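You operate a simulated robot arm through the tools that you are given. There is no shell and no other tool. Be economical: measure what you need, move in short steps, check, and stop when the job is done.

Carry out the task below with a simulated robot arm. There is one attempt and no reset: what you move stays moved.

## Task
Test the purple block's hardness: 40 or more goes on GOOD, softer on REDO.
Fine: slide the carriage out before you lift the block.

The check looks at the end state, three seconds after you hand in, the way a careful person would. Anything else that was tipped, shoved, dropped, spilled or broken makes it a failure.

## Robot
A 7-joint arm with a two-finger parallel gripper, fixed in place. Base frame: the origin is at the foot of the arm, x ahead of it, y to its left, z up; the work surface is at about z = 0. Lengths are in mm, angles in rad, forces in N, time in s.
With the tool pointing down near the work surface it reaches from about 220 to 580 mm from the base axis. Its first joint turns from -1.152 to 1.152 rad. Payload 2.5 kg.
Tool frame: the origin (TCP) lies between the finger pads and is the grasp point; the fingertips stand 23 mm ahead of it; z points along the fingers, y is the line along which they close. Largest opening 94 mm; finger width 38, thickness 10; the body of the gripper, 54 by 96 mm, starts 39 mm behind the TCP.
Orientation is told as [roll, pitch, yaw] about the base's x, y, z axes, in that order, counted from this pose: with the fingers straight down and closing along the base's y, the tool's x points along the base's -x, its y along +y and its z along -z.

## Interface
- The arm moves only by the tool nudge_tool. Its argument "rows" is one flat list of numbers, 7 for each row, row after row: the turn, a rotation vector about the tool's x, y, z in rad, then the shift along the tool's x, y, z in mm, then the finger opening in mm, from 0 to 94. In form: [ax, ay, az, dx, dy, dz, fingers, ax, ay, az, dx, dy, dz, fingers, ...]. A call has 1 to 8 rows; each row is the pose to reach, as a shift and turn from the pose commanded when the call began, along the tool's axes at that moment. Rows are played at 5 a second. More than 50 mm and 0.15 rad between two rows, or a gripper value outside its range, and nothing of the call is played. Where a pose cannot be reached the arm comes as near as it can. A force on the tool above 40 N (or 10 N above the force at the start of the call, whichever is more), or a blocked arm, ends the call early, and 0.2 s more pass. Each finger travels about 108 mm/s and halts on what it meets, pressing with about 42 N; the grip force reading is that of the motor and also rises with nothing between the fingers. The clock runs only during rows and for 0.2 s after the last one: add rows that repeat a pose to give the fingers time. The reply holds the time, the measured pose of the TCP, the force on the tool along the base axes, the opening and the grip force, in the units named above and with some noise, with the torque about the TCP (base axes, N m) and any sound that the robot's microphone picked up.
- Cameras (640 x 400 px; columns grow to the right, rows downward): "scene" is fixed at [121.9, -413.8, 540.3]; the picture's right is [0.73, -0.68, 0.00], its down [-0.45, -0.49, -0.75] and it looks along [0.51, 0.55, -0.66] (base axes); focal length 330 px, centre (320, 200). "wrist" rides on the gripper at [86, 16, -75] in the tool frame; the picture's right is [-0.18, 0.98, 0.00], its down [-0.58, -0.11, -0.81] and it looks along [-0.79, -0.15, 0.59] (tool axes); focal length 243 px, centre (320, 200). There is no depth. A picture from a camera that has moved, and an enlarged one, comes with that camera's place and axes in the base frame and with its lens. The place of the scene camera against the robot may be out by one fixed shift of up to 12 mm in any direction.
- snapshot(camera): a new picture of that camera. No time passes.
- inspect(camera, box): a new picture of the part [left, top, right, bottom] of that camera's present view, enlarged. No time passes.
- close_job(): hands the job in; it is judged then, once.

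Work in short steps. Places have to be worked out from the pictures, the camera data and where the tool is seen: move nearer, look again, correct. Check each grasp and each placing, and mend what went wrong. You have 120 turns and 64 pictures in all, those below and enlarged ones among them. Open the gripper and draw the arm clear of the work before you hand the job in, unless the task says otherwise; then end with one line.

The tools are called after "Call:" by a JSON object that holds its "fn" and its "kwargs". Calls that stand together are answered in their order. nudge_tool: Moves the arm, as the interface text tells. Its arguments: {"type":"object","properties":{"rows":{"type":"array"}},"required":["rows"]} The other tools are called the same way: snapshot (camera) takes a picture; inspect (camera, box) takes an enlarged picture of a part of a camera's view; close_job () hands the job in.

At the start:

```text
time: 0.0
tool_pos: [325.2, -208.7, 338.5]
ee_rot: [-0.001, 0.001, 0.0]
wrist_force: [0.3, 0.0, 0.3]
ft_torque: [0.01, 0.0, 0.0]
width: 93.9
gripper_force: 0.1
```

scene: 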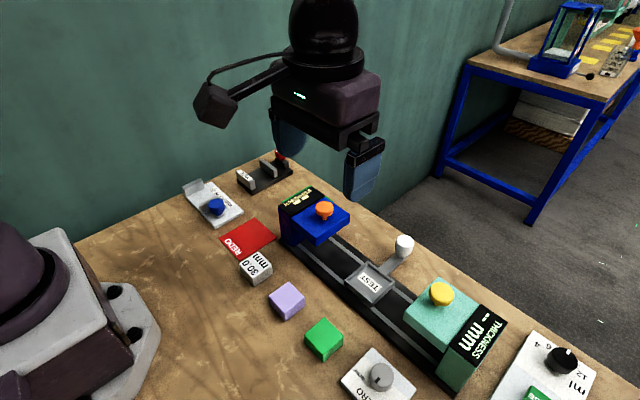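
wrist: 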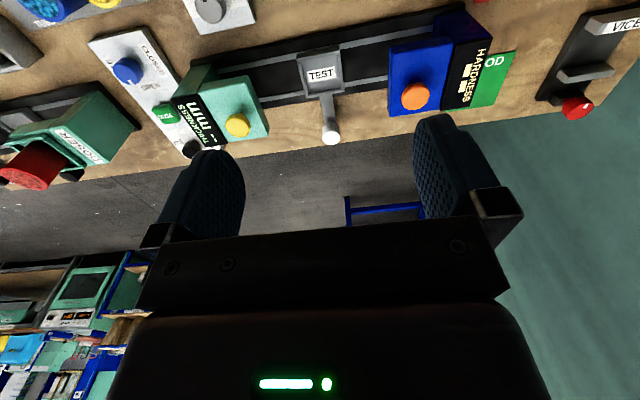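

The scene shows a rail with a TEST carriage between a blue HARDNESS head and a green THICKNESS head. I look closer before moving.

Call:
{"fn": "inspect", "kwargs": {"camera": "scene", "box": [170, 140, 410, 290]}}

Call:
{"fn": "inspect", "kwargs": {"camera": "scene", "box": [320, 220, 608, 400]}}

Call:
{"fn": "inspect", "kwargs": {"camera": "wrist", "box": [0, 0, 320, 200]}}

Call:
{"fn": "inspect", "kwargs": {"camera": "wrist", "box": [320, 0, 640, 200]}}

```text
2.67 times, centred on (290, 215) of scene
camera zoom: at [121.9, -413.8, 540.3], right [0.73, -0.68, 0.0], down [-0.45, -0.49, -0.75], along [0.51, 0.55, -0.66], focal length 880 px, centre (400, 160)
```

zoom: 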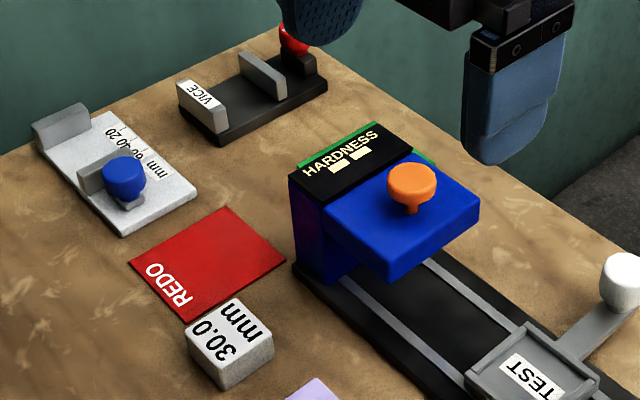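

```text
2.22 times, centred on (464, 310) of scene
camera zoom: at [121.9, -413.8, 540.3], right [0.73, -0.68, 0.0], down [-0.45, -0.49, -0.75], along [0.51, 0.55, -0.66], focal length 733 px, centre (0, -44)
```

zoom: 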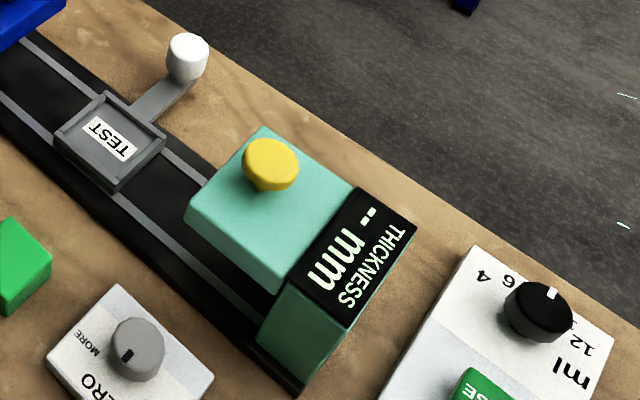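

```text
2.00 times, centred on (160, 100) of wrist
camera zoom: at [239.8, -192.6, 412.7], right [0.18, 0.98, 0.0], down [0.58, -0.11, 0.81], along [0.79, -0.15, -0.59], focal length 485 px, centre (640, 400)
```

zoom: 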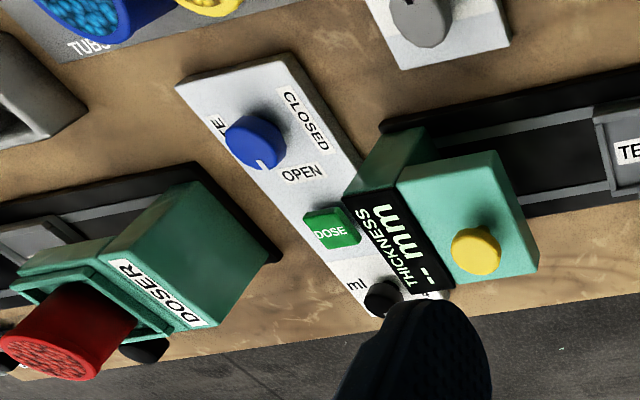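

```text
2.00 times, centred on (480, 100) of wrist
camera zoom: at [239.8, -192.6, 412.7], right [0.18, 0.98, 0.0], down [0.58, -0.11, 0.81], along [0.79, -0.15, -0.59], focal length 485 px, centre (0, 400)
```

zoom: 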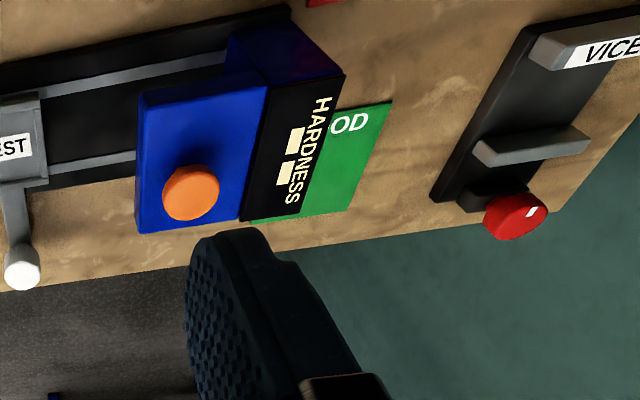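

The purple block sits near (297,-145), the carriage near (432,-220), and the hardness head near (440,-95) with the GOOD mat beyond it. I move above the purple block for a closer look.

Call:
{"fn": "nudge_tool", "kwargs": {"rows": [0, 0, 0, 6, 15, 34, 94, 0, 0, 0, 12, 30, 69, 94, 0, 0, 0, 18, 45, 104, 94, 0, 0, 0, 25, 59, 138, 94]}}

Call:
{"fn": "snapshot", "kwargs": {"camera": "wrist"}}

Call:
{"fn": "snapshot", "kwargs": {"camera": "scene"}}

```text
time: 1.0
tool_pos: [302.3, -150.4, 197.4]
ee_rot: [0.0, 0.0, 0.002]
wrist_force: [0.9, 0.5, -0.1]
ft_torque: [0.0, 0.03, 0.0]
width: 94.0
gripper_force: 0.1
```

```text
57 pictures are left
camera wrist: at [214.5, -134.7, 272.6], right [0.18, 0.98, 0.0], down [0.58, -0.11, 0.81], along [0.79, -0.15, -0.59], focal length 243 px, centre (320, 200)
```

wrist: 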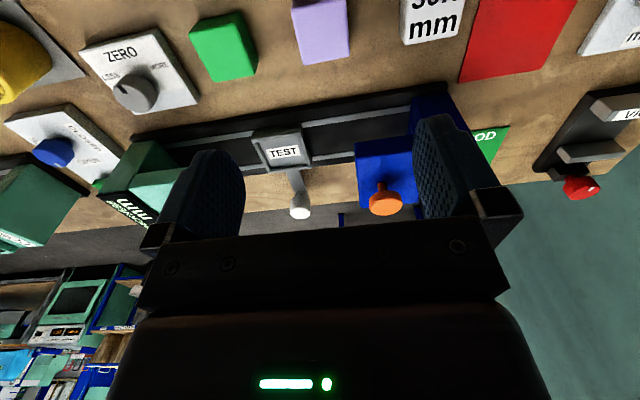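

```text
56 pictures are left
```

scene: 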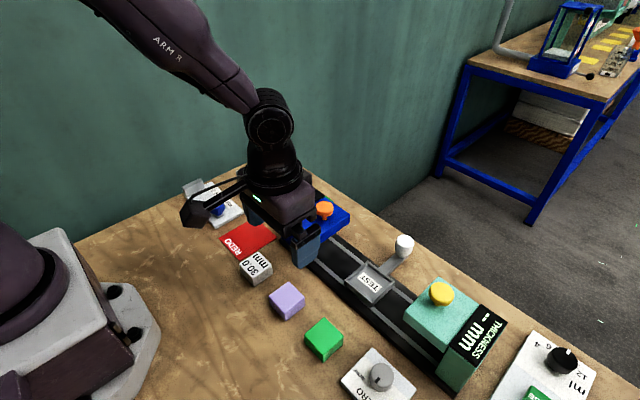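

The purple block is at the top edge of the wrist view. I enlarge it, and the carriage and heads.

Call:
{"fn": "inspect", "kwargs": {"camera": "wrist", "box": [240, 0, 400, 100]}}

Call:
{"fn": "inspect", "kwargs": {"camera": "wrist", "box": [240, 100, 400, 230]}}

Call:
{"fn": "inspect", "kwargs": {"camera": "scene", "box": [240, 250, 400, 350]}}

```text
4.00 times, centred on (320, 50) of wrist
camera zoom: at [214.5, -134.7, 272.6], right [0.18, 0.98, 0.0], down [0.58, -0.11, 0.81], along [0.79, -0.15, -0.59], focal length 970 px, centre (320, 800)
```

zoom: 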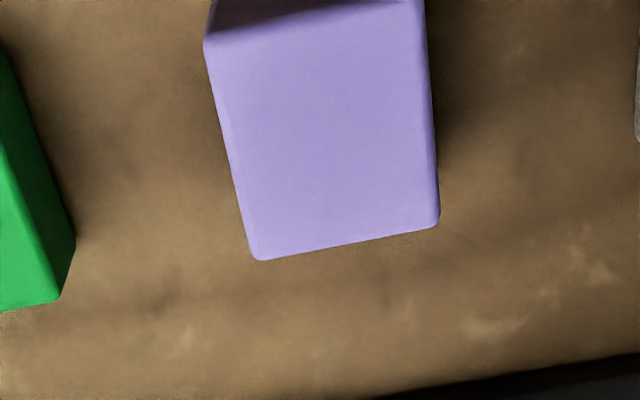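

```text
3.08 times, centred on (320, 165) of wrist
camera zoom: at [214.5, -134.7, 272.6], right [0.18, 0.98, 0.0], down [0.58, -0.11, 0.81], along [0.79, -0.15, -0.59], focal length 746 px, centre (320, 308)
```

zoom: 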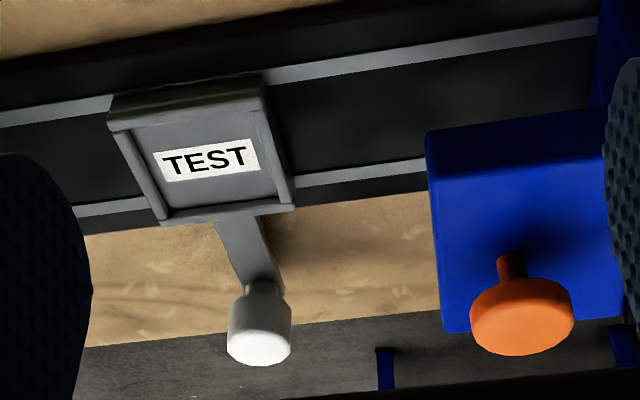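

```text
4.00 times, centred on (320, 300) of scene
camera zoom: at [121.9, -413.8, 540.3], right [0.73, -0.68, 0.0], down [-0.45, -0.49, -0.75], along [0.51, 0.55, -0.66], focal length 1320 px, centre (320, -200)
```

zoom: 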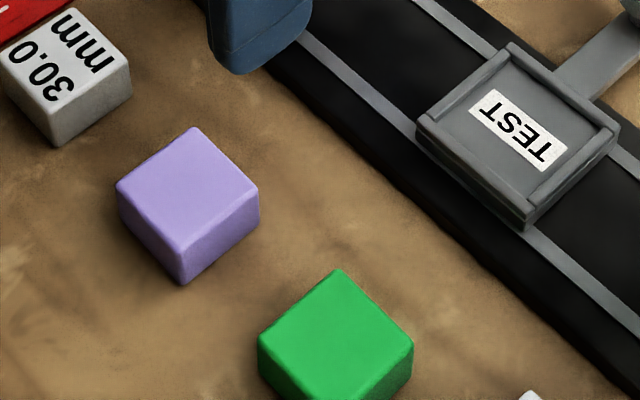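

I judge the block's centre at (298.5,-148), square to the axes, about 42 mm wide and 30 high; the carriage centre is near (431,-226). I lower to z≈75 above the block and look.

Call:
{"fn": "nudge_tool", "kwargs": {"rows": [0, 0, 0, 3.8, 2.4, 40, 84, 0, 0, 0, 3.8, 2.4, 80, 84, 0, 0, 0, 3.8, 2.4, 122, 84, 0, 0, 0, 3.8, 2.4, 122, 84]}}

Call:
{"fn": "snapshot", "kwargs": {"camera": "wrist"}}

```text
time: 2.0
tool_pos: [299.9, -147.2, 78.1]
ee_rot: [0.0, 0.001, -0.001]
wrist_force: [-0.5, -0.5, -0.3]
ft_torque: [-0.04, -0.01, 0.0]
width: 83.8
gripper_force: 0.1
```

```text
52 pictures are left
camera wrist: at [212.1, -131.1, 152.1], right [0.19, 0.98, 0.0], down [0.58, -0.11, 0.81], along [0.79, -0.15, -0.59], focal length 243 px, centre (320, 200)
```

wrist: 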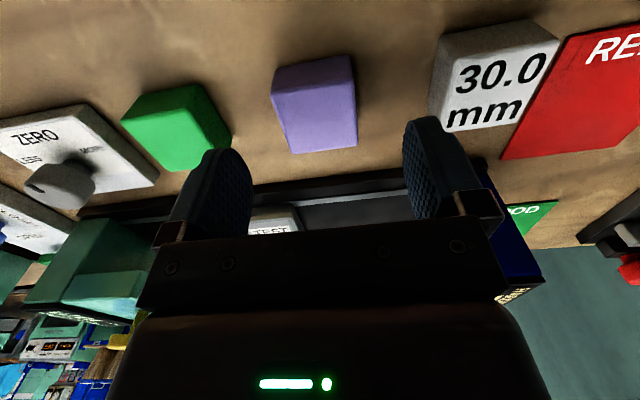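

The block is centred between the fingers (≈(298,-148.5)). I lower to z≈35 and close.

Call:
{"fn": "nudge_tool", "kwargs": {"rows": [0, 0, 0, 0, 0, 20, 84, 0, 0, 0, 0, 0, 40, 84, 0, 0, 0, 0, 0, 40, 84, 0, 0, 0, 0, 0, 40, 60, 0, 0, 0, 0, 0, 40, 30, 0, 0, 0, 0, 0, 40, 30]}}

Call:
{"fn": "snapshot", "kwargs": {"camera": "wrist"}}

Call:
{"fn": "snapshot", "kwargs": {"camera": "scene"}}

```text
time: 3.4
tool_pos: [299.9, -146.6, 36.4]
ee_rot: [0.0, 0.001, 0.0]
wrist_force: [0.9, 0.7, -0.5]
ft_torque: [-0.02, -0.01, 0.04]
width: 43.9
gripper_force: 41.9
```

```text
51 pictures are left
camera wrist: at [211.9, -130.1, 112.4], right [0.18, 0.98, 0.0], down [0.58, -0.11, 0.81], along [0.79, -0.15, -0.59], focal length 243 px, centre (320, 200)
```

wrist: 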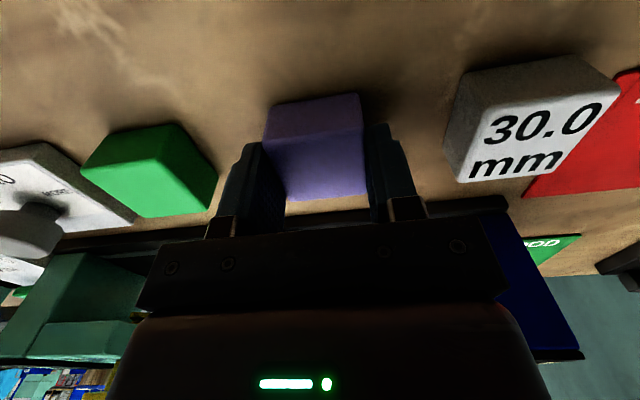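

```text
50 pictures are left
```

scene: 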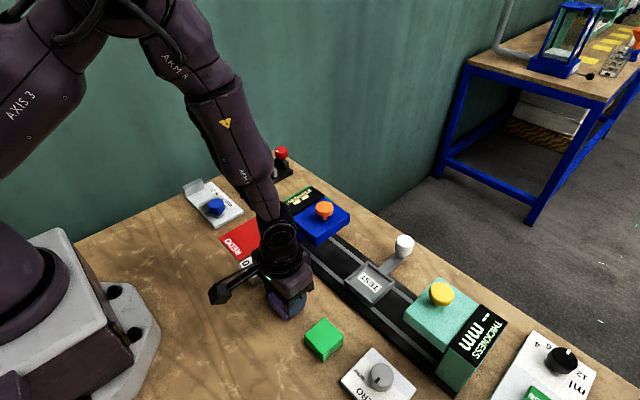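

Gripped at 43.9 mm. I lift 100 mm and move to over the carriage's near side (x≈350, y≈-220).

Call:
{"fn": "nudge_tool", "kwargs": {"rows": [0, 0, 0, 0, 0, -30, 30, 0, 0, 0, 0, 0, -65, 30, 0, 0, 0, 0, 0, -100, 30, 0, 0, 0, -25, -35, -110, 30, 0, 0, 0, -45, -70, -120, 30, 0, 0, 0, -45, -72, -120, 30]}}

Call:
{"fn": "snapshot", "kwargs": {"camera": "wrist"}}

Call:
{"fn": "inspect", "kwargs": {"camera": "scene", "box": [240, 180, 480, 330]}}

```text
time: 4.8
tool_pos: [342.8, -220.6, 156.0]
ee_rot: [0.0, -0.001, -0.001]
wrist_force: [0.4, -0.4, -0.3]
ft_torque: [-0.03, -0.01, 0.0]
width: 43.9
gripper_force: 41.5
```

```text
49 pictures are left
camera wrist: at [256.1, -205.0, 231.6], right [0.19, 0.98, 0.0], down [0.58, -0.11, 0.81], along [0.79, -0.15, -0.59], focal length 243 px, centre (320, 200)
```

wrist: 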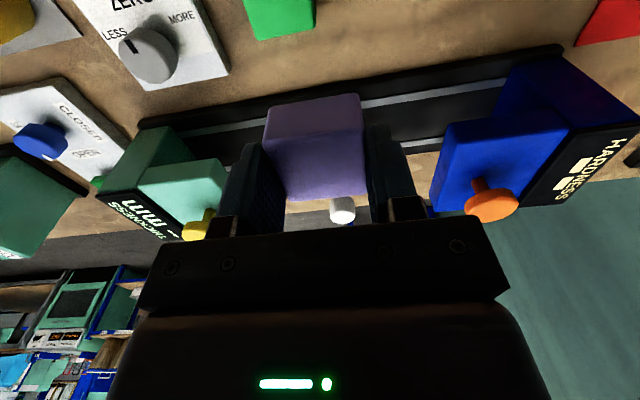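

```text
2.67 times, centred on (360, 255) of scene
camera zoom: at [121.9, -413.8, 540.3], right [0.73, -0.68, 0.0], down [-0.45, -0.49, -0.75], along [0.51, 0.55, -0.66], focal length 880 px, centre (213, 53)
```

zoom: 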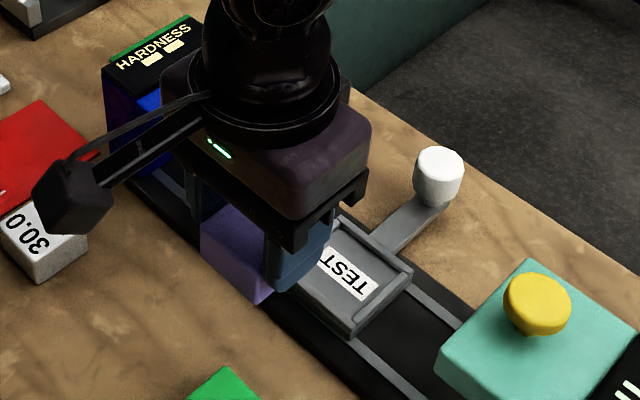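

Block held well. I rise and move over the carriage so the tray appears below the held block, for accurate measuring.

Call:
{"fn": "nudge_tool", "kwargs": {"rows": [0, 0, 0, -25, 0, -25, 30, 0, 0, 0, -50, -2, -50, 30, 0, 0, 0, -75, -4, -60, 30, 0, 0, 0, -75, -4, -60, 30]}}

Call:
{"fn": "inspect", "kwargs": {"camera": "wrist", "box": [240, 0, 400, 100]}}

Call:
{"fn": "inspect", "kwargs": {"camera": "scene", "box": [320, 220, 448, 300]}}

```text
time: 5.8
tool_pos: [418.1, -221.6, 217.2]
ee_rot: [-0.001, 0.0, 0.0]
wrist_force: [-0.1, 0.1, 1.1]
ft_torque: [0.01, -0.01, 0.01]
width: 44.0
gripper_force: 41.6
```

```text
4.00 times, centred on (320, 50) of wrist
camera zoom: at [331.1, -206.5, 293.1], right [0.18, 0.98, 0.0], down [0.58, -0.11, 0.81], along [0.79, -0.15, -0.59], focal length 970 px, centre (320, 800)
```

zoom: 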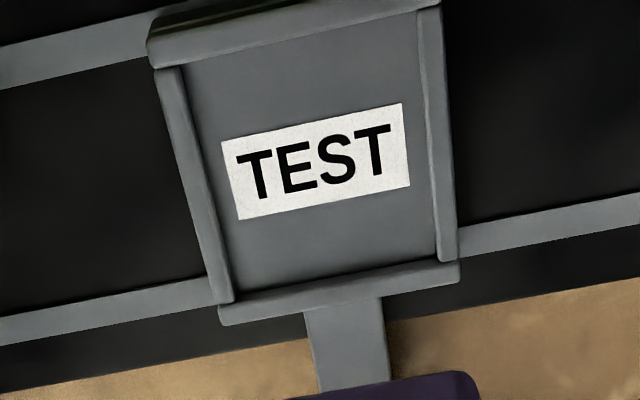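

```text
5.00 times, centred on (384, 260) of scene
camera zoom: at [121.9, -413.8, 540.3], right [0.73, -0.68, 0.0], down [-0.45, -0.49, -0.75], along [0.51, 0.55, -0.66], focal length 1649 px, centre (0, -100)
```

zoom: 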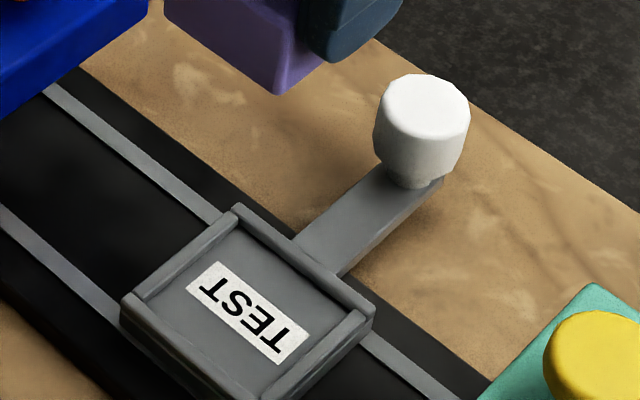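

Tray interior is about x 405.5–459.5, y −254.5…−198.4, so its centre is (432.5,−226.5), with ~6 mm clearance around the block. I centre there and descend to z≈68.

Call:
{"fn": "nudge_tool", "kwargs": {"rows": [0, 0, 0, -15.4, -5, 0, 30, 0, 0, 0, -15.4, -5, 45, 30, 0, 0, 0, -15.4, -5, 90, 30, 0, 0, 0, -15.4, -5, 130, 30, 0, 0, 0, -15.4, -5, 148, 30, 0, 0, 0, -15.4, -5, 148, 30]}}

Call:
{"fn": "inspect", "kwargs": {"camera": "scene", "box": [320, 220, 448, 300]}}

Call:
{"fn": "snapshot", "kwargs": {"camera": "wrist"}}

```text
time: 7.2
tool_pos: [432.6, -227.6, 68.2]
ee_rot: [0.001, 0.0, 0.0]
wrist_force: [0.3, -0.2, -0.1]
ft_torque: [0.0, 0.02, 0.02]
width: 44.3
gripper_force: 42.2
```

```text
5.00 times, centred on (384, 260) of scene
camera zoom: at [121.9, -413.8, 540.3], right [0.73, -0.68, 0.0], down [-0.45, -0.49, -0.75], along [0.51, 0.55, -0.66], focal length 1649 px, centre (0, -100)
```

zoom: 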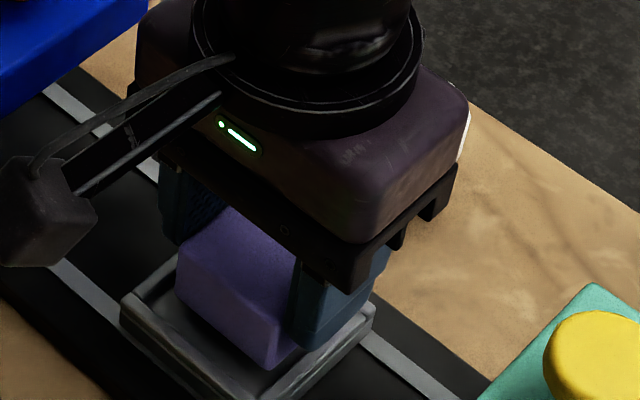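

```text
44 pictures are left
camera wrist: at [345.4, -211.7, 143.9], right [0.18, 0.98, 0.0], down [0.58, -0.11, 0.81], along [0.79, -0.15, -0.59], focal length 243 px, centre (320, 200)
```

wrist: 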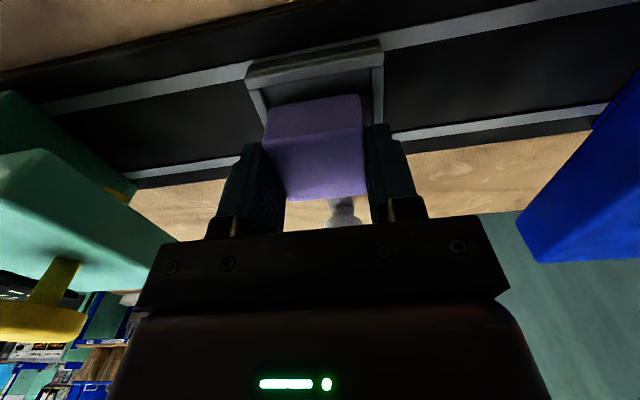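

Well aligned above the tray. Lowering slowly, watching for contact.

Call:
{"fn": "nudge_tool", "kwargs": {"rows": [0, 0, 0, 0, 0, 4, 30, 0, 0, 0, 0, 0, 8, 30, 0, 0, 0, 0, 0, 10, 30, 0, 0, 0, 0, 0, 10, 30]}}

Call:
{"fn": "inspect", "kwargs": {"camera": "wrist", "box": [220, 20, 420, 145]}}

```text
time: 8.2
tool_pos: [433.0, -228.6, 61.2]
ee_rot: [-0.003, 0.001, -0.001]
wrist_force: [-14.0, 1.7, 23.2]
ft_torque: [0.1, 0.37, 0.01]
width: 43.6
gripper_force: 42.2
```

```text
3.20 times, centred on (320, 82) of wrist
camera zoom: at [346.2, -213.0, 135.9], right [0.19, 0.98, 0.0], down [0.58, -0.11, 0.81], along [0.79, -0.15, -0.59], focal length 776 px, centre (320, 576)
```

zoom: 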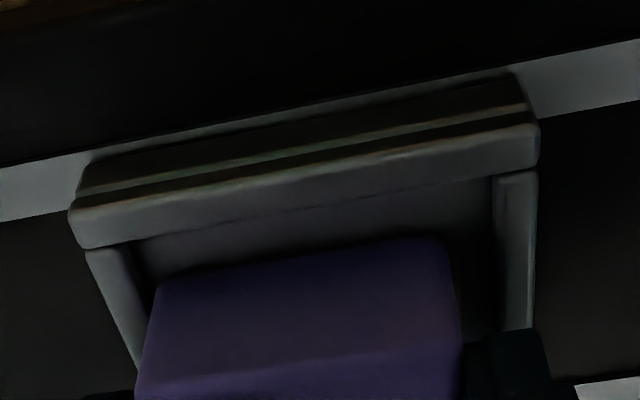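

Contact came early with a −x force: the block is probably touching the far rim. The picture puts the block ~3 mm too far in x and ~3.5 mm too far in −y, so I raise, shift, and lower again.

Call:
{"fn": "nudge_tool", "kwargs": {"rows": [0, 0, 0, 0, 0, -8, 30, 0, 0, 0, 3, 3.5, -8, 30, 0, 0, 0, 3, 3.5, -8, 30, 0, 0, 0, 3, 3.5, -5, 30, 0, 0, 0, 3, 3.5, -2, 30, 0, 0, 0, 3, 3.5, -1, 30, 0, 0, 0, 3, 3.5, -1, 30]}}

Call:
{"fn": "inspect", "kwargs": {"camera": "wrist", "box": [220, 20, 420, 145]}}

```text
time: 9.8
tool_pos: [432.2, -224.8, 61.1]
ee_rot: [0.001, 0.001, -0.003]
wrist_force: [-1.6, 1.1, 5.4]
ft_torque: [0.03, 0.07, -0.03]
width: 43.8
gripper_force: 42.4
```

```text
3.20 times, centred on (320, 82) of wrist
camera zoom: at [343.9, -209.2, 136.1], right [0.18, 0.98, 0.0], down [0.58, -0.11, 0.81], along [0.79, -0.15, -0.59], focal length 776 px, centre (320, 576)
```

zoom: 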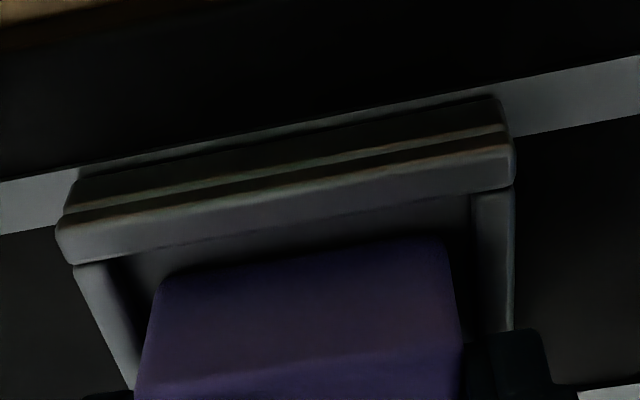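

Light vertical contact with almost no side force: the block is on the tray floor (~z 25), with gaps on all sides. I release and lift straight up.

Call:
{"fn": "nudge_tool", "kwargs": {"rows": [0, 0, 0, 0, 0, 0, 62, 0, 0, 0, 0, 0, 0, 62, 0, 0, 0, 0, 0, -30, 62, 0, 0, 0, 0, 0, -70, 62, 0, 0, 0, 0, 0, -110, 62, 0, 0, 0, 30, 0, -140, 62, 0, 0, 0, 30, 0, -140, 62]}}

Call:
{"fn": "snapshot", "kwargs": {"camera": "wrist"}}

Call:
{"fn": "inspect", "kwargs": {"camera": "scene", "box": [280, 180, 472, 300]}}

```text
time: 11.4
tool_pos: [399.6, -224.6, 199.8]
ee_rot: [0.001, 0.0, 0.0]
wrist_force: [0.5, -0.1, -0.2]
ft_torque: [0.01, -0.01, 0.0]
width: 62.3
gripper_force: 0.1
```

```text
41 pictures are left
camera wrist: at [311.7, -208.7, 275.1], right [0.18, 0.98, 0.0], down [0.58, -0.11, 0.81], along [0.79, -0.15, -0.59], focal length 243 px, centre (320, 200)
```

wrist: 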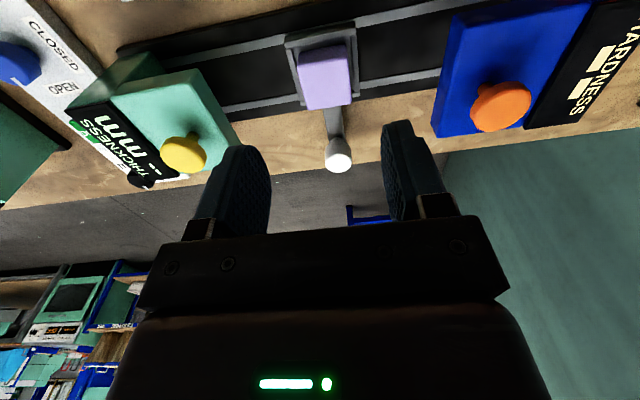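

```text
3.33 times, centred on (376, 240) of scene
camera zoom: at [121.9, -413.8, 540.3], right [0.73, -0.68, 0.0], down [-0.45, -0.49, -0.75], along [0.51, 0.55, -0.66], focal length 1100 px, centre (133, 67)
```

zoom: 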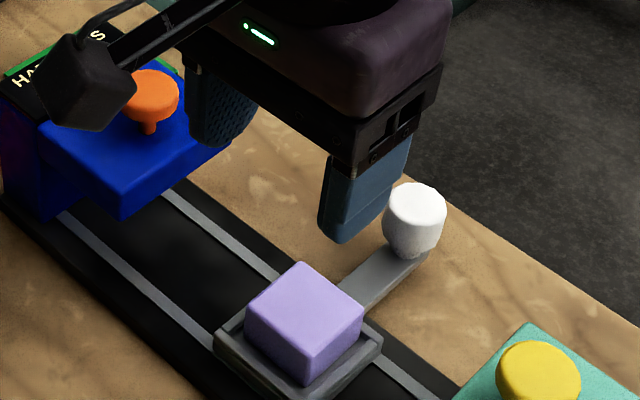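

The block sits properly in the tray. The handle knob is near (522,−225), top z≈60. To keep the wrist camera clear of the head and the orange knob while sliding, I yaw the tool 60° so the camera trails on the −y side, and move over the handle.

Call:
{"fn": "nudge_tool", "kwargs": {"rows": [0, 0, -0.149, -17, 0, 8, 62, 0, 0, -0.298, -34, 0, 16, 62, 0, 0, -0.447, -51, 0, 24, 62, 0, 0, -0.596, -68, 0, 32, 62, 0, 0, -0.745, -85, 0, 40, 62, 0, 0, -0.894, -102, 0, 50, 62, 0, 0, -1.04, -118, 0, 60, 62, 0, 0, -1.04, -118, 0, 60, 62]}}

Call:
{"fn": "snapshot", "kwargs": {"camera": "wrist"}}

Call:
{"fn": "snapshot", "kwargs": {"camera": "scene"}}

```text
time: 13.2
tool_pos: [519.2, -222.8, 138.5]
ee_rot: [-0.002, -0.001, 1.042]
wrist_force: [0.4, -0.7, -0.3]
ft_torque: [0.01, -0.02, -0.02]
width: 61.9
gripper_force: 0.0
```

```text
39 pictures are left
camera wrist: at [460.2, -290.1, 215.1], right [-0.76, 0.66, 0.0], down [0.39, 0.45, 0.81], along [0.53, 0.61, -0.59], focal length 243 px, centre (320, 200)
```

wrist: 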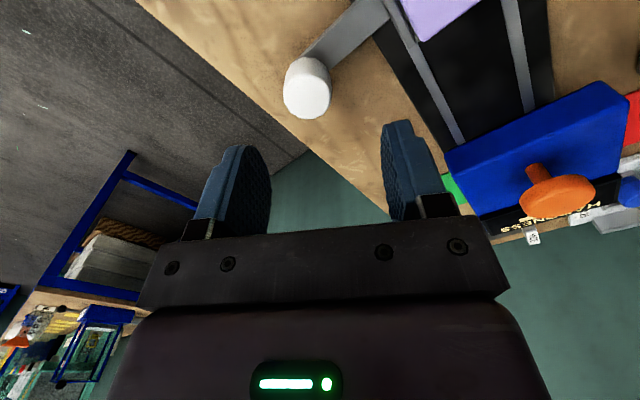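

```text
38 pictures are left
```

scene: 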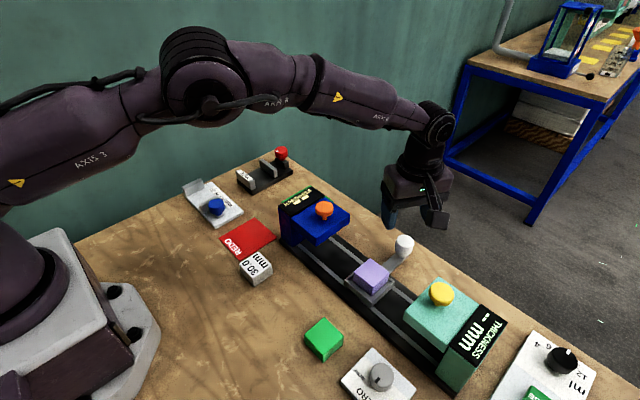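

Knob is at about (526,−225), top z≈57, ~33 mm wide. I lower around it to z≈66 (tips ~43, above the bar) and close.

Call:
{"fn": "nudge_tool", "kwargs": {"rows": [0, 0, 0, -1.8, -7, 0, 62, 0, 0, 0, -1.8, -7, 40, 62, 0, 0, 0, -1.8, -7, 72, 62, 0, 0, 0, -1.8, -7, 72, 62]}}

Call:
{"fn": "inspect", "kwargs": {"camera": "wrist", "box": [160, 80, 480, 280]}}

Call:
{"fn": "inspect", "kwargs": {"camera": "scene", "box": [320, 180, 480, 280]}}

```text
time: 14.2
tool_pos: [524.9, -227.1, 69.2]
ee_rot: [0.001, 0.002, 1.039]
wrist_force: [-0.5, 0.0, -0.2]
ft_torque: [0.0, -0.02, 0.02]
width: 62.3
gripper_force: 0.0
```

```text
2.00 times, centred on (320, 180) of wrist
camera zoom: at [466.2, -293.5, 143.3], right [-0.75, 0.66, 0.0], down [0.39, 0.45, 0.81], along [0.53, 0.61, -0.59], focal length 485 px, centre (320, 240)
```

zoom: 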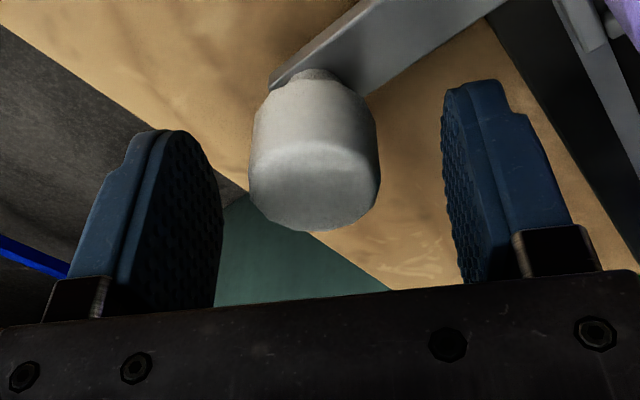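

```text
4.00 times, centred on (400, 230) of scene
camera zoom: at [121.9, -413.8, 540.3], right [0.73, -0.68, 0.0], down [-0.45, -0.49, -0.75], along [0.51, 0.55, -0.66], focal length 1320 px, centre (0, 80)
```

zoom: 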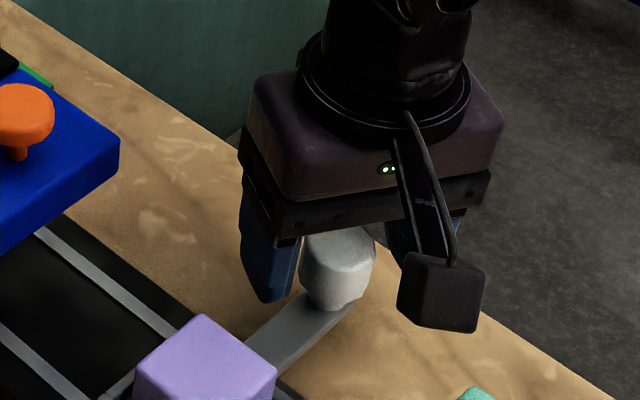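

The knob is a few mm off (≈(528.5,−223.8)). I correct, lower a little and close on it.

Call:
{"fn": "nudge_tool", "kwargs": {"rows": [0, 0, 0, -4, -1.8, 4, 62, 0, 0, 0, -4, -1.8, 5, 62, 0, 0, 0, -4, -1.8, 5, 45, 0, 0, 0, -4, -1.8, 5, 25, 0, 0, 0, -4, -1.8, 5, 25]}}

Call:
{"fn": "inspect", "kwargs": {"camera": "wrist", "box": [160, 80, 480, 280]}}

```text
time: 15.4
tool_pos: [529.2, -223.8, 62.4]
ee_rot: [-0.001, 0.002, 1.042]
wrist_force: [5.3, -1.3, -1.5]
ft_torque: [-0.19, 0.62, -0.05]
width: 33.8
gripper_force: 45.1
```

```text
2.00 times, centred on (320, 180) of wrist
camera zoom: at [470.0, -291.1, 138.3], right [-0.75, 0.66, 0.0], down [0.39, 0.45, 0.81], along [0.53, 0.61, -0.59], focal length 485 px, centre (320, 240)
```

zoom: 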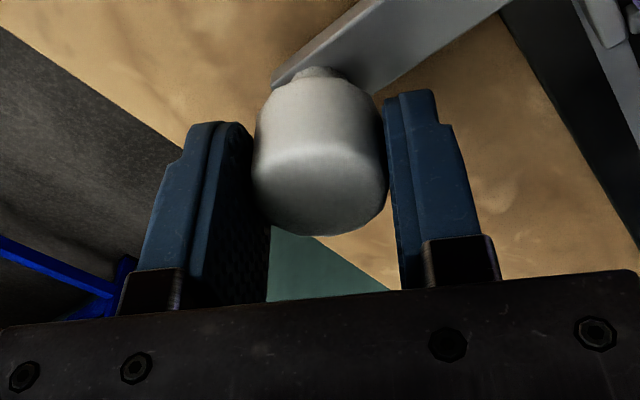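

Gripped on the knob. To be sure the gripper body clears the head's top (~95–100), I regrip 5 mm higher.

Call:
{"fn": "nudge_tool", "kwargs": {"rows": [0, 0, 0, 0, 0, 0, 50, 0, 0, 0, 0, 0, -5, 50, 0, 0, 0, 0, 0, -5, 45, 0, 0, 0, 0, 0, -5, 25, 0, 0, 0, 0, 0, -5, 25]}}

Call:
{"fn": "inspect", "kwargs": {"camera": "scene", "box": [260, 160, 452, 280]}}

```text
time: 16.6
tool_pos: [529.1, -224.5, 67.8]
ee_rot: [0.0, 0.001, 1.039]
wrist_force: [-8.6, 0.9, 5.1]
ft_torque: [0.13, -0.25, 0.07]
width: 33.3
gripper_force: 44.8
```

```text
3.33 times, centred on (356, 220) of scene
camera zoom: at [121.9, -413.8, 540.3], right [0.73, -0.68, 0.0], down [-0.45, -0.49, -0.75], along [0.51, 0.55, -0.66], focal length 1100 px, centre (200, 133)
```

zoom: 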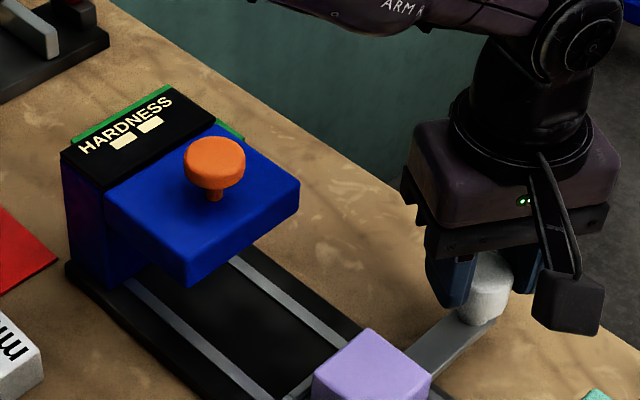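

Now I slide the carriage toward +y, 60 mm first.

Call:
{"fn": "nudge_tool", "kwargs": {"rows": [0, 0, 0, -8.6, 5.1, 0, 25, 0, 0, 0, -17.2, 10.1, 0, 25, 0, 0, 0, -25.9, 15.2, 0, 25, 0, 0, 0, -34.5, 20.2, 0, 25, 0, 0, 0, -43.1, 25.3, 0, 25, 0, 0, 0, -51.7, 30.4, 0, 25, 0, 0, 0, -51.7, 30.4, 0, 25]}}

Call:
{"fn": "snapshot", "kwargs": {"camera": "scene"}}

```text
time: 18.2
tool_pos: [529.3, -164.5, 68.2]
ee_rot: [0.001, 0.0, 1.038]
wrist_force: [-10.7, -0.7, 3.9]
ft_torque: [-0.03, -0.48, 0.33]
width: 33.4
gripper_force: 44.6
```

```text
33 pictures are left
```

scene: 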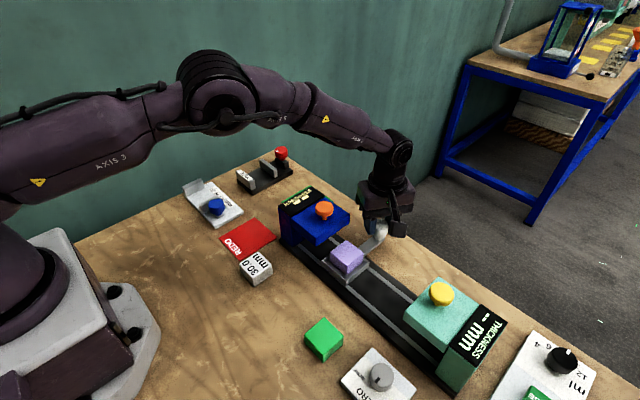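

The carriage and block follow smoothly. I continue 45 mm more.

Call:
{"fn": "nudge_tool", "kwargs": {"rows": [0, 0, 0, -8.6, 5.1, 0, 25, 0, 0, 0, -17.2, 10.1, 0, 25, 0, 0, 0, -25.9, 15.2, 0, 25, 0, 0, 0, -34.5, 20.2, 0, 25, 0, 0, 0, -38.8, 22.7, 0, 25, 0, 0, 0, -38.8, 22.7, 0, 25]}}

Call:
{"fn": "inspect", "kwargs": {"camera": "scene", "box": [260, 160, 452, 280]}}

Call:
{"fn": "snapshot", "kwargs": {"camera": "wrist"}}

```text
time: 19.6
tool_pos: [528.9, -119.2, 67.6]
ee_rot: [0.0, 0.002, 1.037]
wrist_force: [-16.3, -0.6, 16.8]
ft_torque: [-0.47, 0.19, -0.29]
width: 33.6
gripper_force: 45.3
```

```text
3.33 times, centred on (356, 220) of scene
camera zoom: at [121.8, -413.8, 540.3], right [0.73, -0.68, 0.0], down [-0.45, -0.49, -0.75], along [0.51, 0.55, -0.66], focal length 1100 px, centre (200, 133)
```

zoom: 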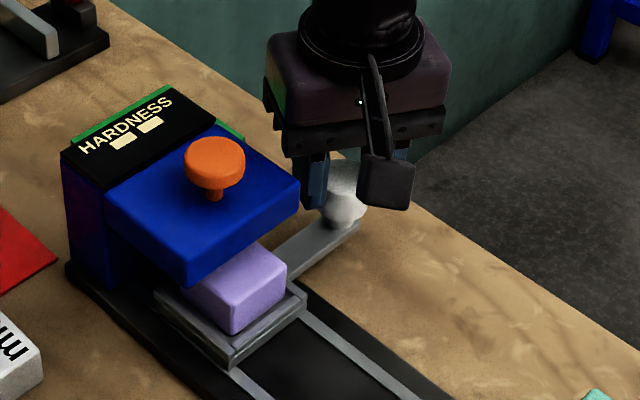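

```text
31 pictures are left
camera wrist: at [470.2, -185.7, 143.5], right [-0.75, 0.66, 0.0], down [0.39, 0.45, 0.81], along [0.53, 0.61, -0.59], focal length 243 px, centre (320, 200)
```

wrist: 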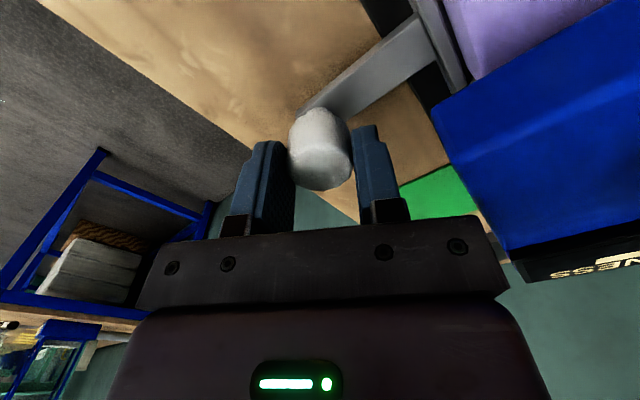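

The block passes under the head with clearance. I creep on in small steps, watching for the end stop.

Call:
{"fn": "nudge_tool", "kwargs": {"rows": [0, 0, 0, -4.3, 2.5, 0, 25, 0, 0, 0, -8.6, 5.1, 0, 25, 0, 0, 0, -12.9, 7.6, 0, 25, 0, 0, 0, -17.2, 10.1, 0, 25, 0, 0, 0, -17.2, 10.1, 0, 25]}}

Call:
{"fn": "inspect", "kwargs": {"camera": "scene", "box": [260, 160, 452, 280]}}

```text
time: 20.8
tool_pos: [528.4, -103.3, 68.3]
ee_rot: [-0.003, 0.006, 1.035]
wrist_force: [-3.5, -25.2, -3.5]
ft_torque: [0.45, 0.05, -0.19]
width: 33.6
gripper_force: 45.2
```

```text
3.33 times, centred on (356, 220) of scene
camera zoom: at [121.9, -413.8, 540.3], right [0.73, -0.68, 0.0], down [-0.45, -0.49, -0.75], along [0.51, 0.55, -0.66], focal length 1100 px, centre (200, 133)
```

zoom: 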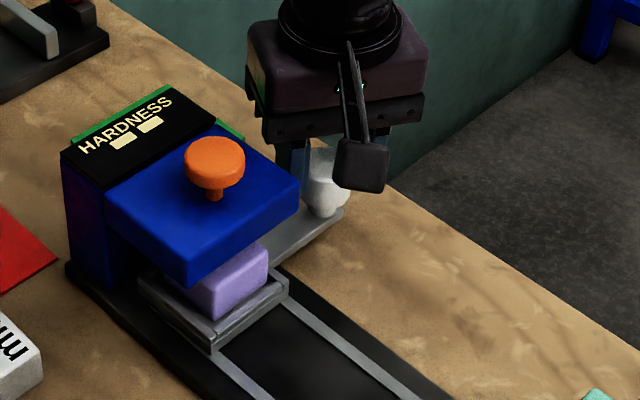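

The y force of −25 N indicates the end stop, with the tray centred under the head. I release the knob and rise.

Call:
{"fn": "nudge_tool", "kwargs": {"rows": [0, 0, 0, 2, -1, 0, 25, 0, 0, 0, 2, -1, 0, 55, 0, 0, 0, 2, -1, 0, 55, 0, 0, 0, 2, -1, -45, 55, 0, 0, 0, 2, -1, -90, 55, 0, 0, 0, 2, -1, -130, 55, 0, 0, 0, 2, -1, -130, 20]}}

Call:
{"fn": "snapshot", "kwargs": {"camera": "wrist"}}

Call:
{"fn": "inspect", "kwargs": {"camera": "scene", "box": [260, 160, 452, 280]}}

```text
time: 22.4
tool_pos: [527.9, -103.3, 197.8]
ee_rot: [0.001, 0.0, 1.037]
wrist_force: [-0.1, 0.7, 0.0]
ft_torque: [0.01, -0.01, 0.03]
width: 20.0
gripper_force: 0.0
```

```text
29 pictures are left
camera wrist: at [469.3, -170.2, 273.8], right [-0.75, 0.66, 0.0], down [0.39, 0.45, 0.81], along [0.53, 0.61, -0.59], focal length 243 px, centre (320, 200)
```

wrist: 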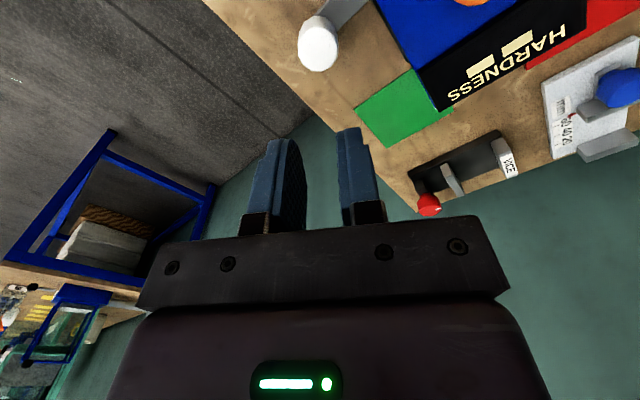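

```text
3.33 times, centred on (356, 220) of scene
camera zoom: at [121.9, -413.8, 540.3], right [0.73, -0.68, 0.0], down [-0.45, -0.49, -0.75], along [0.51, 0.55, -0.66], focal length 1100 px, centre (200, 133)
```

zoom: 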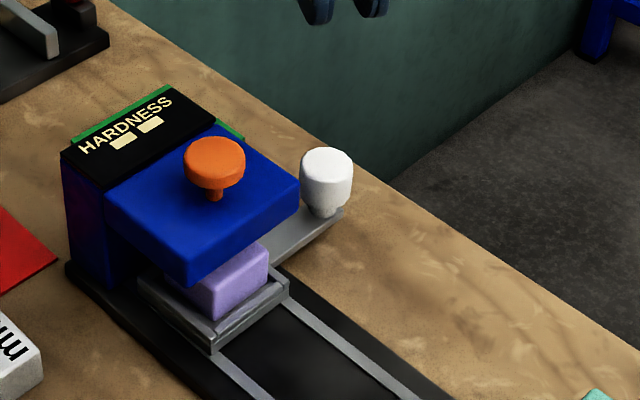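

Tray is seated under the head. Next I go above the orange button (≈(434,−100), top z≈118) with closed fingers and check alignment.

Call:
{"fn": "nudge_tool", "kwargs": {"rows": [0, 0, 0, 15, 27.5, 0, 0, 0, 0, 0, 30, 55, 0, 0, 0, 0, 0, 45, 82.5, 0, 0, 0, 0, 0, 45, 82.5, 15, 0, 0, 0, 0, 45, 82.5, 15, 0]}}

Call:
{"fn": "snapshot", "kwargs": {"camera": "wrist"}}

Call:
{"fn": "inspect", "kwargs": {"camera": "scene", "box": [240, 140, 400, 240]}}

```text
time: 23.6
tool_pos: [435.4, -98.3, 183.0]
ee_rot: [0.002, 0.0, 1.039]
wrist_force: [-0.4, 0.4, 0.0]
ft_torque: [0.02, -0.02, 0.0]
width: 0.0
gripper_force: 42.1
```

```text
27 pictures are left
camera wrist: at [376.5, -164.8, 258.3], right [-0.75, 0.66, 0.0], down [0.39, 0.45, 0.81], along [0.53, 0.61, -0.59], focal length 243 px, centre (320, 200)
```

wrist: 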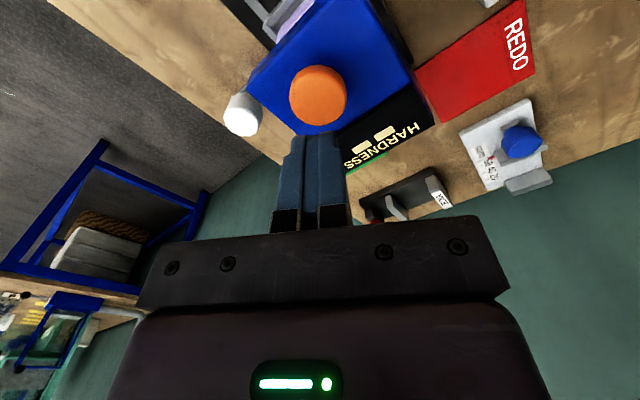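

```text
4.00 times, centred on (320, 190) of scene
camera zoom: at [121.9, -413.8, 540.3], right [0.73, -0.68, 0.0], down [-0.45, -0.49, -0.75], along [0.51, 0.55, -0.66], focal length 1320 px, centre (320, 240)
```

zoom: 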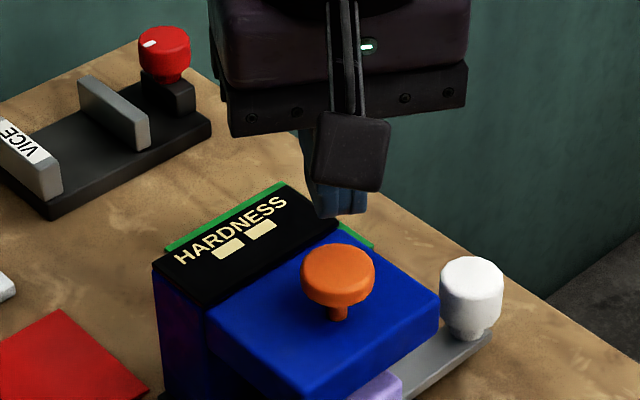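

The button top is at about (433,−102). I shift 4 mm and come down to just above it.

Call:
{"fn": "nudge_tool", "kwargs": {"rows": [0, 0, 0, 4.4, 0.2, 0, 0, 0, 0, 0, 4.4, 0.2, 20, 0, 0, 0, 0, 4.4, 0.2, 34, 0, 0, 0, 0, 4.4, 0.2, 34, 0]}}

Call:
{"fn": "inspect", "kwargs": {"camera": "scene", "box": [240, 140, 400, 240]}}

Call:
{"fn": "inspect", "kwargs": {"camera": "wrist", "box": [240, 50, 480, 200]}}

```text
time: 24.6
tool_pos: [431.9, -101.6, 148.4]
ee_rot: [0.001, 0.0, 1.041]
wrist_force: [0.4, 0.4, 1.5]
ft_torque: [0.01, 0.0, 0.0]
width: 0.0
gripper_force: 42.3
```

```text
4.00 times, centred on (320, 190) of scene
camera zoom: at [121.9, -413.8, 540.3], right [0.73, -0.68, 0.0], down [-0.45, -0.49, -0.75], along [0.51, 0.55, -0.66], focal length 1320 px, centre (320, 240)
```

zoom: 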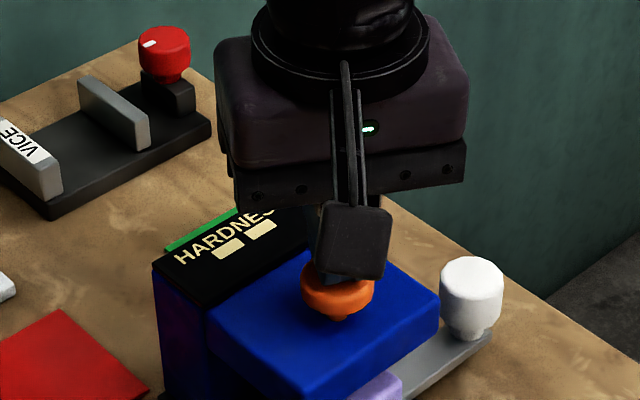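

```text
2.67 times, centred on (360, 125) of wrist
camera zoom: at [373.8, -169.9, 224.1], right [-0.75, 0.66, 0.0], down [0.39, 0.45, 0.81], along [0.53, 0.61, -0.59], focal length 647 px, centre (213, 400)
```

zoom: 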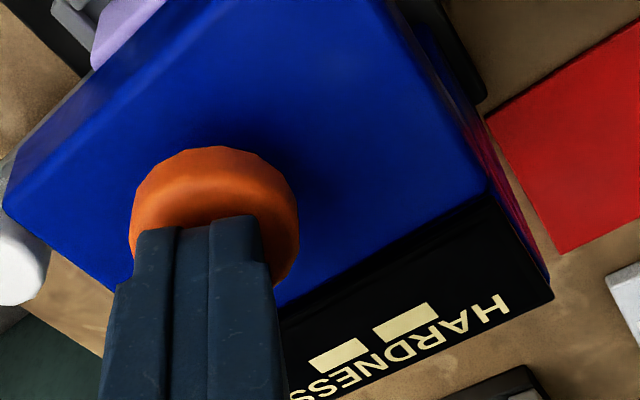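

Aligned just above the button, and the display is visible in the scene view. I press down gently in small steps.

Call:
{"fn": "nudge_tool", "kwargs": {"rows": [0, 0, 0, 0, 0, 4, 0, 0, 0, 0, 0, 0, 8, 0, 0, 0, 0, 0, 0, 12, 0, 0, 0, 0, 0, 0, 15, 0, 0, 0, 0, 0, 0, 18, 0, 0, 0, 0, 0, 0, 20, 0]}}

Call:
{"fn": "inspect", "kwargs": {"camera": "scene", "box": [240, 140, 400, 240]}}

```text
time: 25.2
tool_pos: [431.6, -102.1, 145.3]
ee_rot: [0.0, 0.001, 1.039]
wrist_force: [-6.3, 0.9, 12.0]
ft_torque: [0.1, 0.13, 0.02]
width: 0.2
gripper_force: 41.5
stopped in row 3: the force on the tool passed its limit at 51 N (the readings are from after the stop); the commanded pose is now the measured one
```

```text
4.00 times, centred on (320, 190) of scene
camera zoom: at [121.8, -413.8, 540.3], right [0.73, -0.68, 0.0], down [-0.45, -0.49, -0.75], along [0.51, 0.55, -0.66], focal length 1320 px, centre (320, 240)
```

zoom: 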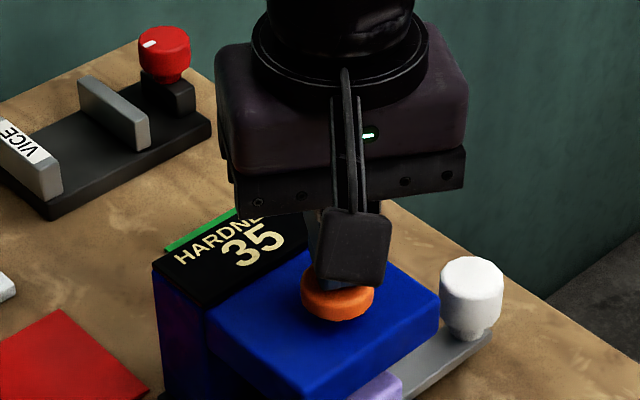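

It shows about "35". I lift slightly and read the display clearly, to see whether it holds.

Call:
{"fn": "nudge_tool", "kwargs": {"rows": [0, 0, 0, 0, 0, -10, 0, 0, 0, 0, 0, 0, -30, 0, 0, 0, 0, 0, 0, -30, 0]}}

Call:
{"fn": "inspect", "kwargs": {"camera": "scene", "box": [272, 180, 352, 230]}}

```text
time: 26.0
tool_pos: [432.9, -102.5, 175.7]
ee_rot: [-0.001, 0.003, 1.039]
wrist_force: [-0.5, -0.7, -0.3]
ft_torque: [0.01, 0.0, 0.04]
width: 0.0
gripper_force: 42.0
```

```text
8.00 times, centred on (312, 205) of scene
camera zoom: at [121.9, -413.8, 540.3], right [0.73, -0.68, 0.0], down [-0.45, -0.49, -0.75], along [0.51, 0.55, -0.66], focal length 2639 px, centre (384, 160)
```

zoom: 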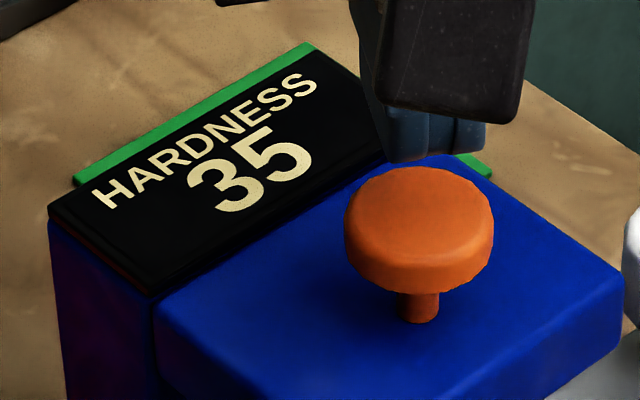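

Clear reading: 35. One slower second press confirms it.

Call:
{"fn": "nudge_tool", "kwargs": {"rows": [0, 0, 0, 0, 0, 20, 0, 0, 0, 0, 0, 0, 27, 0, 0, 0, 0, 0, 0, 29, 0, 0, 0, 0, 0, 0, 31, 0, 0, 0, 0, 0, 0, 32, 0, 0, 0, 0, 0, 0, 33, 0, 0, 0, 0, 0, 0, 34, 0, 0, 0, 0, 0, 0, 35, 0]}}

Call:
{"fn": "inspect", "kwargs": {"camera": "scene", "box": [272, 180, 352, 230]}}

```text
time: 27.3
tool_pos: [432.4, -103.0, 145.0]
ee_rot: [0.001, 0.003, 1.038]
wrist_force: [-5.8, 1.5, 12.3]
ft_torque: [0.18, 0.03, 0.07]
width: 0.0
gripper_force: 41.6
stopped in row 6: the force on the tool passed its limit at 44 N (the readings are from after the stop); the commanded pose is now the measured one
```

```text
8.00 times, centred on (312, 205) of scene
camera zoom: at [121.8, -413.8, 540.3], right [0.73, -0.68, 0.0], down [-0.45, -0.49, -0.75], along [0.51, 0.55, -0.66], focal length 2639 px, centre (384, 160)
```

zoom: 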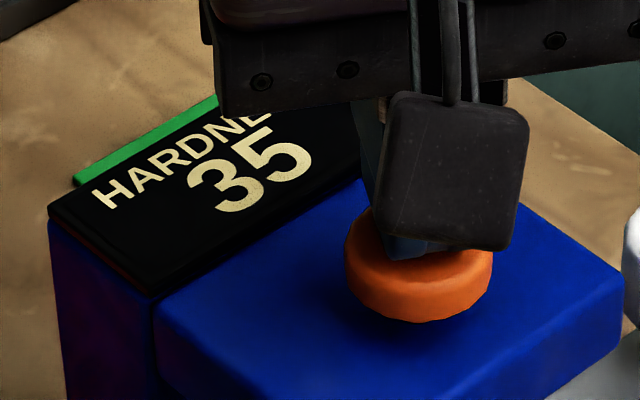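

Confirmed 35, softer than 40, so REDO. I rise and return over the handle at (528.5,−103) with the fingers open.

Call:
{"fn": "nudge_tool", "kwargs": {"rows": [0, 0, 0, 0, 0, -25, 0, 0, 0, 0, 0, 0, -55, 0, 0, 0, 0, -16, -27.5, -55, 20, 0, 0, 0, -32, -55, -55, 40, 0, 0, 0, -48.6, -82.8, -55, 62, 0, 0, 0, -48.6, -82.8, -30, 62, 0, 0, 0, -48.6, -82.8, 10, 62, 0, 0, 0, -48.6, -82.8, 10, 62]}}

Call:
{"fn": "snapshot", "kwargs": {"camera": "wrist"}}

```text
time: 29.1
tool_pos: [527.9, -101.2, 134.5]
ee_rot: [-0.002, 0.003, 1.039]
wrist_force: [-0.1, -0.8, -0.5]
ft_torque: [0.03, 0.01, 0.0]
width: 62.3
gripper_force: 0.1
```

```text
20 pictures are left
camera wrist: at [470.1, -169.2, 210.2], right [-0.75, 0.66, 0.0], down [0.39, 0.45, 0.8], along [0.53, 0.61, -0.59], focal length 243 px, centre (320, 200)
```

wrist: 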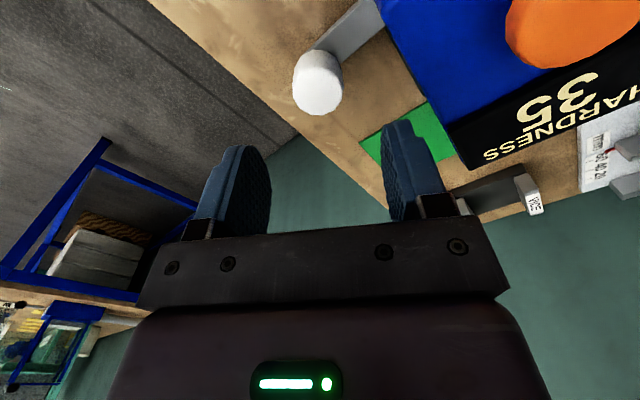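

The knob is at (529,−103.5). I descend with 50 mm opening and grip it.

Call:
{"fn": "nudge_tool", "kwargs": {"rows": [0, 0, 0, 1.2, -1.5, 0, 50, 0, 0, 0, 1.2, -1.5, 30, 50, 0, 0, 0, 1.2, -1.5, 55, 50, 0, 0, 0, 1.2, -1.5, 67, 50, 0, 0, 0, 1.2, -1.5, 67, 50, 0, 0, 0, 1.2, -1.5, 67, 25, 0, 0, 0, 1.2, -1.5, 67, 25]}}

Call:
{"fn": "snapshot", "kwargs": {"camera": "wrist"}}

```text
time: 30.7
tool_pos: [527.5, -107.2, 67.8]
ee_rot: [0.004, 0.006, 1.038]
wrist_force: [-19.1, 3.6, 4.5]
ft_torque: [-0.21, 0.01, 0.06]
width: 33.6
gripper_force: 44.8
```

```text
19 pictures are left
camera wrist: at [470.4, -172.8, 142.8], right [-0.75, 0.66, 0.0], down [0.39, 0.45, 0.8], along [0.53, 0.61, -0.6], focal length 243 px, centre (320, 200)
```

wrist: 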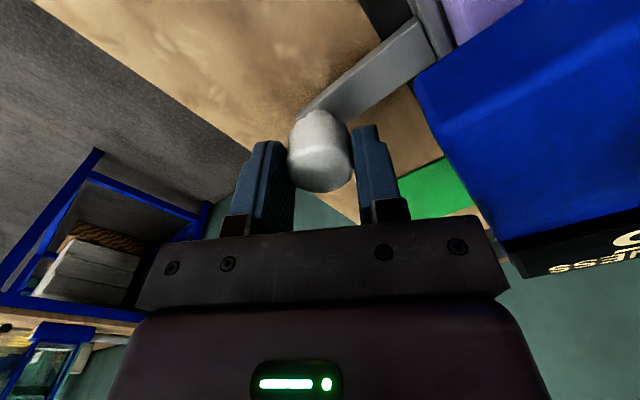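

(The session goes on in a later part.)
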